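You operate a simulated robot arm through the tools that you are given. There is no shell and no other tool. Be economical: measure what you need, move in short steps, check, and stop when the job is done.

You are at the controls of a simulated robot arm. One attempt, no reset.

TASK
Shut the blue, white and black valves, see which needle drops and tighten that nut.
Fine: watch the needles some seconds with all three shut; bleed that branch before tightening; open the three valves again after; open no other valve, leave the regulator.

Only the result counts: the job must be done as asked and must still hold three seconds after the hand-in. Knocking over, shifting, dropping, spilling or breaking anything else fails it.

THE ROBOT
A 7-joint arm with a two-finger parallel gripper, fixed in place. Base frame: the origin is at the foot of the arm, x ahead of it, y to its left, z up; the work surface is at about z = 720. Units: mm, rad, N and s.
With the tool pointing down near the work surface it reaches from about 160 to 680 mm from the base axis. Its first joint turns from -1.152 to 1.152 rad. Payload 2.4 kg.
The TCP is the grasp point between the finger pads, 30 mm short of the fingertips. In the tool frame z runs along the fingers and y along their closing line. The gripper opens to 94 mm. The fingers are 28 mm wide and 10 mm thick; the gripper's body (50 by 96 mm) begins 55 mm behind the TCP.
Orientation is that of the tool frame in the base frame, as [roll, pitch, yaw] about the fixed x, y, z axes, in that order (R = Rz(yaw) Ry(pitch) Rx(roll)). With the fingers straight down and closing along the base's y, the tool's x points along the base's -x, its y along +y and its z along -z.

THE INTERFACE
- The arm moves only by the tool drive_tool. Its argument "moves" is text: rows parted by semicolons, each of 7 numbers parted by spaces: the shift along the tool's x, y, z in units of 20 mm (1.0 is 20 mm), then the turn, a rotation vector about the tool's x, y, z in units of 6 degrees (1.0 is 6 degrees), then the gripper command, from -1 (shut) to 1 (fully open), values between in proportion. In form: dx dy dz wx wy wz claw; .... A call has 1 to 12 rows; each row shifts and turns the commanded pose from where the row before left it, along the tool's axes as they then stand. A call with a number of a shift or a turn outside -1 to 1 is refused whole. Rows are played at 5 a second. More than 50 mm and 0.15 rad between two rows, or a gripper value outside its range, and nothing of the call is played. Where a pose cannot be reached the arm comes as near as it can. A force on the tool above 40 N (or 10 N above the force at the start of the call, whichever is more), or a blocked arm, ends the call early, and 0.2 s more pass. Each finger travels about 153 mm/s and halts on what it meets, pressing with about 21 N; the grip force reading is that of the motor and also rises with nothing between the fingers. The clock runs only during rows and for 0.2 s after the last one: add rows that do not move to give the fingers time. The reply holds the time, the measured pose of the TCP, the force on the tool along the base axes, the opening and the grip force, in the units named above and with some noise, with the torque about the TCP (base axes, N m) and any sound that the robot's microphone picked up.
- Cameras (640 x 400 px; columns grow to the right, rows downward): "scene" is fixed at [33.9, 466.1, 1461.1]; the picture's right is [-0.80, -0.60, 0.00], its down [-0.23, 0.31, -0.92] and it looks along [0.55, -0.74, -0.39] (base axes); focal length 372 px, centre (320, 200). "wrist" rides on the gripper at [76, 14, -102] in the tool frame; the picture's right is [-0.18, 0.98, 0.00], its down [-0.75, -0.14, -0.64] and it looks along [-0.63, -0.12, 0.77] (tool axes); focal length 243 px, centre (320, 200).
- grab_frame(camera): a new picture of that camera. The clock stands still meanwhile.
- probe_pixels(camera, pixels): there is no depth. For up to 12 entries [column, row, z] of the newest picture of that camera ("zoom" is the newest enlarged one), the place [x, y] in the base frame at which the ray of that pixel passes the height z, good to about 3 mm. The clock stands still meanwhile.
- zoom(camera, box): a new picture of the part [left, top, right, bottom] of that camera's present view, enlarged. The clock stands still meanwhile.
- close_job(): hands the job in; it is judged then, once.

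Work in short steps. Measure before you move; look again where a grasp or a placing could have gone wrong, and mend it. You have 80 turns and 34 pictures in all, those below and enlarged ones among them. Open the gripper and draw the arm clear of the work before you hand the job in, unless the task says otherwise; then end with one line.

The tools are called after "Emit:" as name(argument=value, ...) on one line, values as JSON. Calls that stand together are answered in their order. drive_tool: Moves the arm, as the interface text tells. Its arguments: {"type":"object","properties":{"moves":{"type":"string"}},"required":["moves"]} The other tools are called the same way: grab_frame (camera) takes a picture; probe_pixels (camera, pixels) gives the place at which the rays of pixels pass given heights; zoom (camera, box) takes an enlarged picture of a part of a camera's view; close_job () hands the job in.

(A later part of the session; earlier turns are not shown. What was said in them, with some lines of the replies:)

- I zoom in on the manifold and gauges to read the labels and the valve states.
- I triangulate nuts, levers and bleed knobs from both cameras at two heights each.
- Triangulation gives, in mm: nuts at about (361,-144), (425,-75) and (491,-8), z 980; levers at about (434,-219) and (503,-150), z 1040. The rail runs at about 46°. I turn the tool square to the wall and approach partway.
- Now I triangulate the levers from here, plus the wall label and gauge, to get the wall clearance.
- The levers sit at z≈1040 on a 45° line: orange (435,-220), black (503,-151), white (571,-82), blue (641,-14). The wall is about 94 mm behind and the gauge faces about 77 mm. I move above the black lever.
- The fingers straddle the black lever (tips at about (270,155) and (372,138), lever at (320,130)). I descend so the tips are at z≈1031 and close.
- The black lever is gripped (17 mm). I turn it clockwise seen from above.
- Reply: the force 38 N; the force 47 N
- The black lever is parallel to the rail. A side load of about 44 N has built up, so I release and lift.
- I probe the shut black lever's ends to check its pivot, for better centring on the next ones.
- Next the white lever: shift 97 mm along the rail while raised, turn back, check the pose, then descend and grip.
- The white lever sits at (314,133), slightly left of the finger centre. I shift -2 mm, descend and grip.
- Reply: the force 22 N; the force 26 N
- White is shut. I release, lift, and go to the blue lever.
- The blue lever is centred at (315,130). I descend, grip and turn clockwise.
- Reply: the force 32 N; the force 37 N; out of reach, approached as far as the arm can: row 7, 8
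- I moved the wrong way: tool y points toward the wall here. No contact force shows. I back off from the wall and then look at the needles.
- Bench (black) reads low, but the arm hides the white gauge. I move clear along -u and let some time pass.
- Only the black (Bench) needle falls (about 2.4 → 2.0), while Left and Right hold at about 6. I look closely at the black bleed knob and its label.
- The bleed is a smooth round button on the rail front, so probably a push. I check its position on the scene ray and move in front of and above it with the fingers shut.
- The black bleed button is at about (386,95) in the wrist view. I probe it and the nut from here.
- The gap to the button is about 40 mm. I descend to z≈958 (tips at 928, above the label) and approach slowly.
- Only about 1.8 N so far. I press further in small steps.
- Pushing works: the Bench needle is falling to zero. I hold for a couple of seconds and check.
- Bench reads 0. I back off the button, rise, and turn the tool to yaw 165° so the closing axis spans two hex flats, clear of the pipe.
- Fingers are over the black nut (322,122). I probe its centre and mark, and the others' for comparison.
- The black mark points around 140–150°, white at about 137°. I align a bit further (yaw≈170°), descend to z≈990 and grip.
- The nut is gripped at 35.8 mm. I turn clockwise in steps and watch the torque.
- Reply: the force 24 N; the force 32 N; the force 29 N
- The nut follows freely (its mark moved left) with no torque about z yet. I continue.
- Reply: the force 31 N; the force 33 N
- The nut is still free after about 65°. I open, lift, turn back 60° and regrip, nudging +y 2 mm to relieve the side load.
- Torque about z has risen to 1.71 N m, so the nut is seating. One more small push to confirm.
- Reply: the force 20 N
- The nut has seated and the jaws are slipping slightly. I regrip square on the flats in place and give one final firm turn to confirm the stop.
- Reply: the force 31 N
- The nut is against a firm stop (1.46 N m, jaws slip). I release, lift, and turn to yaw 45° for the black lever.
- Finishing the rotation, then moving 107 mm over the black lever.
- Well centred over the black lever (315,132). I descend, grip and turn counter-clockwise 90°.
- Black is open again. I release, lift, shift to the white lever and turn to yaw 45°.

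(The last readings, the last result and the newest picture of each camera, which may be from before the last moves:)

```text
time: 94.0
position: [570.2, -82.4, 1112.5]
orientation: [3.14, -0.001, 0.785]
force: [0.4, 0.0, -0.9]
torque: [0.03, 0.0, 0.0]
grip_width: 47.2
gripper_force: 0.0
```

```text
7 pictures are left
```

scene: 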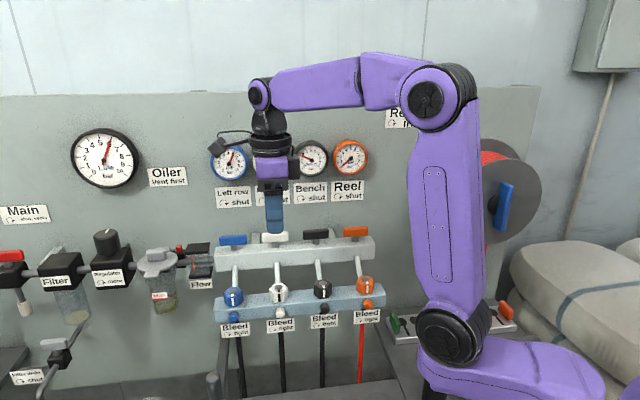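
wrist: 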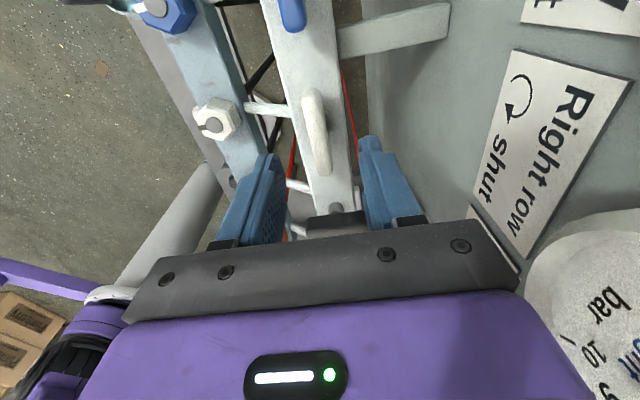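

Centred on the white lever (315,130). I descend, grip and turn counter-clockwise 90°.

Emit:
drive_tool(moves="0 -0.05 0.85 0 0 0 0;0 0 0.85 0 0 0 0;0 0 0.85 0 0 0 0;0 0 0 0 0 0 0;0 0 0 0 0 0 -1;0 0 0 0 0 0 -1;0 0 0 0 0 0 -1")

Emit:
drive_tool(moves="0 0 0 0 0 -1 -1;0 0 0 0 0 -1 -1;0 0 0 0 0 -1 -1;0 0 0 0 0 -1 -1;0 0 0 0 0 -1 -1;0 0 0 0 0 -1 -1;0 0 0 0 0 -1 -1;0 0 0 0 0 -1 -1;0 0 0 0 0 -1 -1;0 0 0 0 0 -1 -1;0 0 0 0 0 -1 -1;0 0 0 0 0 -1 -1")

Emit:
drive_tool(moves="0 0 0 0 0 -1 -1;0 0 0 0 0 -1 -1;0 0 0 0 0 -1 -1;0 0 0 0 0 0 -1")

Emit:
drive_tool(moves="0 0 0 0 0 0 0;0 0 0 0 0 0 0;0 0 -0.85 0 0 0 0;0 0 -0.85 0 0 0 0;0 0 -0.85 0 0 0 0;0 0.97 0 0 0 0 0;0 0.97 0 0 0 0 0;0 0.97 0 0 0 0 0;0 0.97 0 0 0 0 0;0 0.97 0 0 0 0 0;0 0 0 0 0 1 0;0 0 0 0 0 1 0")

```text
time: 95.6
position: [569.0, -80.9, 1059.7]
orientation: [-3.14, 0.001, 0.789]
force: [-3.7, 2.2, -3.8]
torque: [0.45, -0.44, 0.03]
grip_width: 17.4
gripper_force: 45.0
```

```text
time: 98.2
position: [569.1, -81.5, 1060.5]
orientation: [-3.138, -0.003, 2.045]
force: [-9.6, 2.5, -20.3]
torque: [-0.97, -0.47, 0.01]
grip_width: 17.6
gripper_force: 44.5
```

```text
time: 99.2
position: [569.4, -81.9, 1060.6]
orientation: [-3.141, -0.003, 2.358]
force: [-10.3, -0.1, -15.6]
torque: [-0.01, -0.02, -0.14]
grip_width: 17.1
gripper_force: 45.1
```

```text
time: 101.8
position: [638.2, -10.9, 1112.0]
orientation: [3.142, -0.001, 2.149]
force: [-0.3, -0.1, -0.7]
torque: [-0.03, 0.0, -0.02]
grip_width: 47.1
gripper_force: 0.1
```

White is turned and I'm above blue. I rotate to yaw 45° and check alignment.

Emit:
drive_tool(moves="0 0 0 0 0 1 0;0 0 0 0 0 1 0;0 0 0 0 0 1 0;0 0 0 0 0 1 0;0 0 0 0 0 1 0;0 0 0 0 0 1 0;0 0 0 0 0 1 0;0 0 0 0 0 1 0;0 0 0 0 0 1 0;0 0 0 0 0 1 0;0 0 0 0 0 1 0;0 0 0 0 0 1 0")

Emit:
drive_tool(moves="0 0 0 0 0 1 0;0 0 0 0 0 0 0")

Emit:
grab_frame(camera="wrist")

```text
time: 104.4
position: [638.7, -12.9, 1111.1]
orientation: [3.142, 0.0, 0.89]
force: [-0.4, 0.5, -0.6]
torque: [0.04, 0.01, 0.0]
grip_width: 46.9
gripper_force: 0.2
```

```text
time: 105.0
position: [637.4, -11.9, 1111.3]
orientation: [-3.141, 0.001, 0.786]
force: [-0.6, -0.5, -0.5]
torque: [0.01, 0.05, 0.04]
grip_width: 46.8
gripper_force: 0.0
```

```text
6 pictures are left
```

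wrist: 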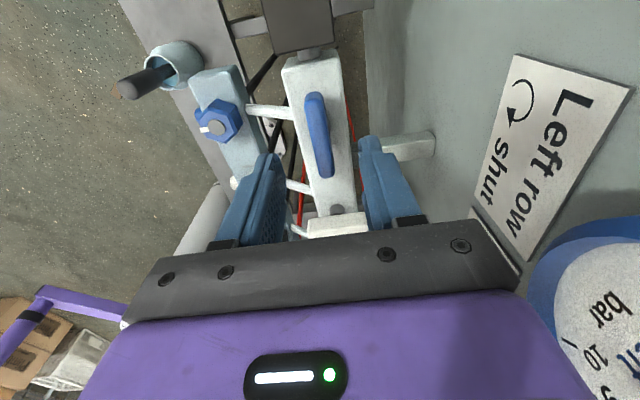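

Centred on blue (318,133). I grip, open it, release, lift, and retreat away from the wall (+tool x at yaw 135°).

Emit:
drive_tool(moves="-0.03 0.02 0.85 0 0 0 0;0 0 0.85 0 0 0 0;0 0 0.85 0 0 0 0;0 0 0 0 0 0 0;0 0 0 0 0 0 -1;0 0 0 0 0 0 -1;0 0 0 0 0 0 -1")

Emit:
drive_tool(moves="0 0 0 0 0 -1 -1;0 0 0 0 0 -1 -1;0 0 0 0 0 -1 -1;0 0 0 0 0 -1 -1;0 0 0 0 0 -1 -1;0 0 0 0 0 -1 -1;0 0 0 0 0 -1 -1;0 0 0 0 0 -1 -1;0 0 0 0 0 -1 -1;0 0 0 0 0 -1 -1;0 0 0 0 0 -1 -1;0 0 0 0 0 -1 -1")

Emit:
drive_tool(moves="0 0 0 0 0 -1 -1;0 0 0 0 0 -1 -1;0 0 0 0 0 -1 -1;0 0 0 0 0 0 -1")

Emit:
drive_tool(moves="0 0 0 0 0 0 0;0 0 0 0 0 0 0;0 0 -0.85 0 0 0 0;0 0 -0.85 0 0 0 0;0 0 -0.85 0 0 0 0;0.9 0 0 0 0 0 0;0.9 0 0 0 0 0 0;0.9 0 0 0 0 0 0;0.9 -0.9 -0.5 0 0 0 0;0.9 -0.9 -0.5 0 0 0 0;0.9 -0.9 -0.5 0 0 0 0;0.9 -0.9 -0.5 0 0 0 0")

Emit:
drive_tool(moves="0 -1 -0.5 0 0 0 0;0 -1 -0.5 0 0 0 0;0 -1 -0.5 0 0 0 0;0 -1 -0.5 0 0 0 0;0 -1 -0.5 0 0 0 0;0 -1 -0.5 0 0 0 0;0 -1 0 0 0 0 0;0 -1 0 0 0 0 0;0 -1 0 0 0 0 0;0 -1 0 0 0 0 0;0 -1 0 0 0 0 0;0 -1 0 0 0 0 1")

Emit:
grab_frame(camera="scene")

```text
time: 106.6
position: [637.4, -13.2, 1060.0]
orientation: [3.141, -0.001, 0.787]
force: [3.5, -0.5, -2.3]
torque: [0.09, -0.18, -0.03]
grip_width: 17.2
gripper_force: 45.0
```

```text
time: 109.2
position: [634.8, -12.5, 1059.0]
orientation: [-3.134, -0.006, 2.045]
force: [-27.4, 8.7, -9.6]
torque: [-0.95, -0.47, -0.08]
grip_width: 17.5
gripper_force: 45.1
```

```text
time: 110.2
position: [635.2, -12.8, 1059.4]
orientation: [-3.135, -0.006, 2.36]
force: [-29.7, 7.9, -9.2]
torque: [-0.52, -0.45, -0.22]
grip_width: 17.3
gripper_force: 44.9
```

```text
time: 112.8
position: [498.4, 25.6, 1150.7]
orientation: [-3.139, 0.0, 2.358]
force: [-0.3, -0.2, 0.1]
torque: [0.0, 0.0, 0.02]
grip_width: 47.0
gripper_force: 0.0
```

```text
time: 115.4
position: [328.3, -144.9, 1211.6]
orientation: [3.141, -0.001, 2.359]
force: [-0.3, 0.5, -0.4]
torque: [-0.01, -0.03, 0.0]
grip_width: 93.9
gripper_force: 0.0
```

```text
5 pictures are left
```

scene: 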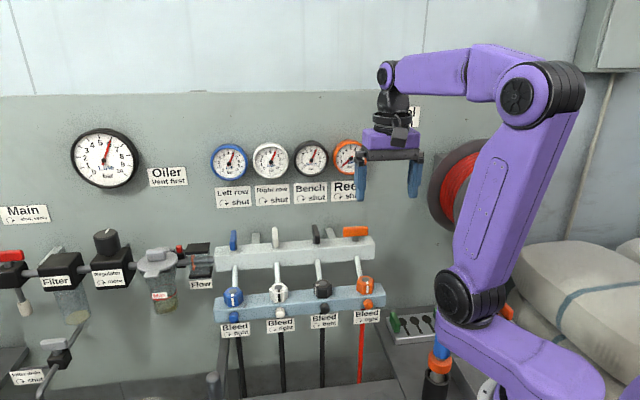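

All three needles are back near 6. I take a close look at the levers and nuts before handing in.

Emit:
zoom(camera="scene", box=[200, 215, 400, 340])

Emit:
zoom(camera="scene", box=[200, 125, 400, 250])

```text
3.20 times, centred on (300, 278) of scene
```

zoom: 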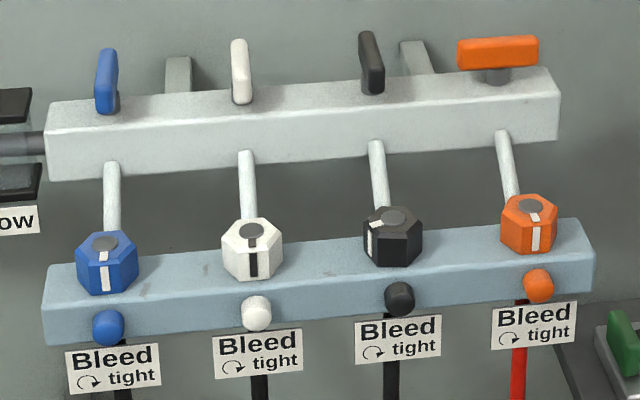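

```text
3.20 times, centred on (300, 188) of scene
```

zoom: 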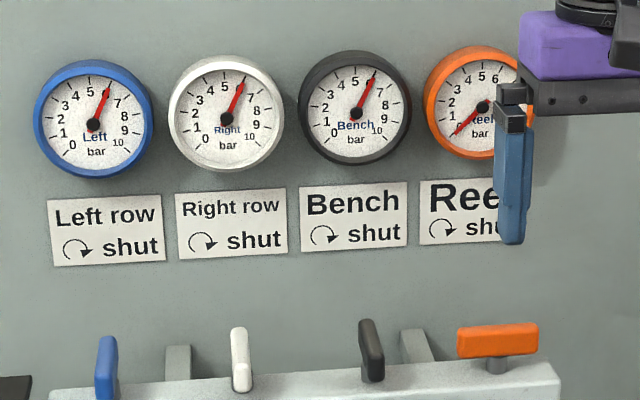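

All three levers are open, orange is still shut, Bench holds at about 6, and the Flow flag seen at the start is gone, so the leak has stopped. The arm is clear with the gripper open, so I hand in.

Emit:
close_job()

```text
The job is handed in.
```

The leak was on the black (Bench) branch: its needle alone dropped with all three valves shut, so I bled it to zero, tightened its nut to a firm stop, and reopened the blue, white and black valves; I left the orange valve and the regulator alone.
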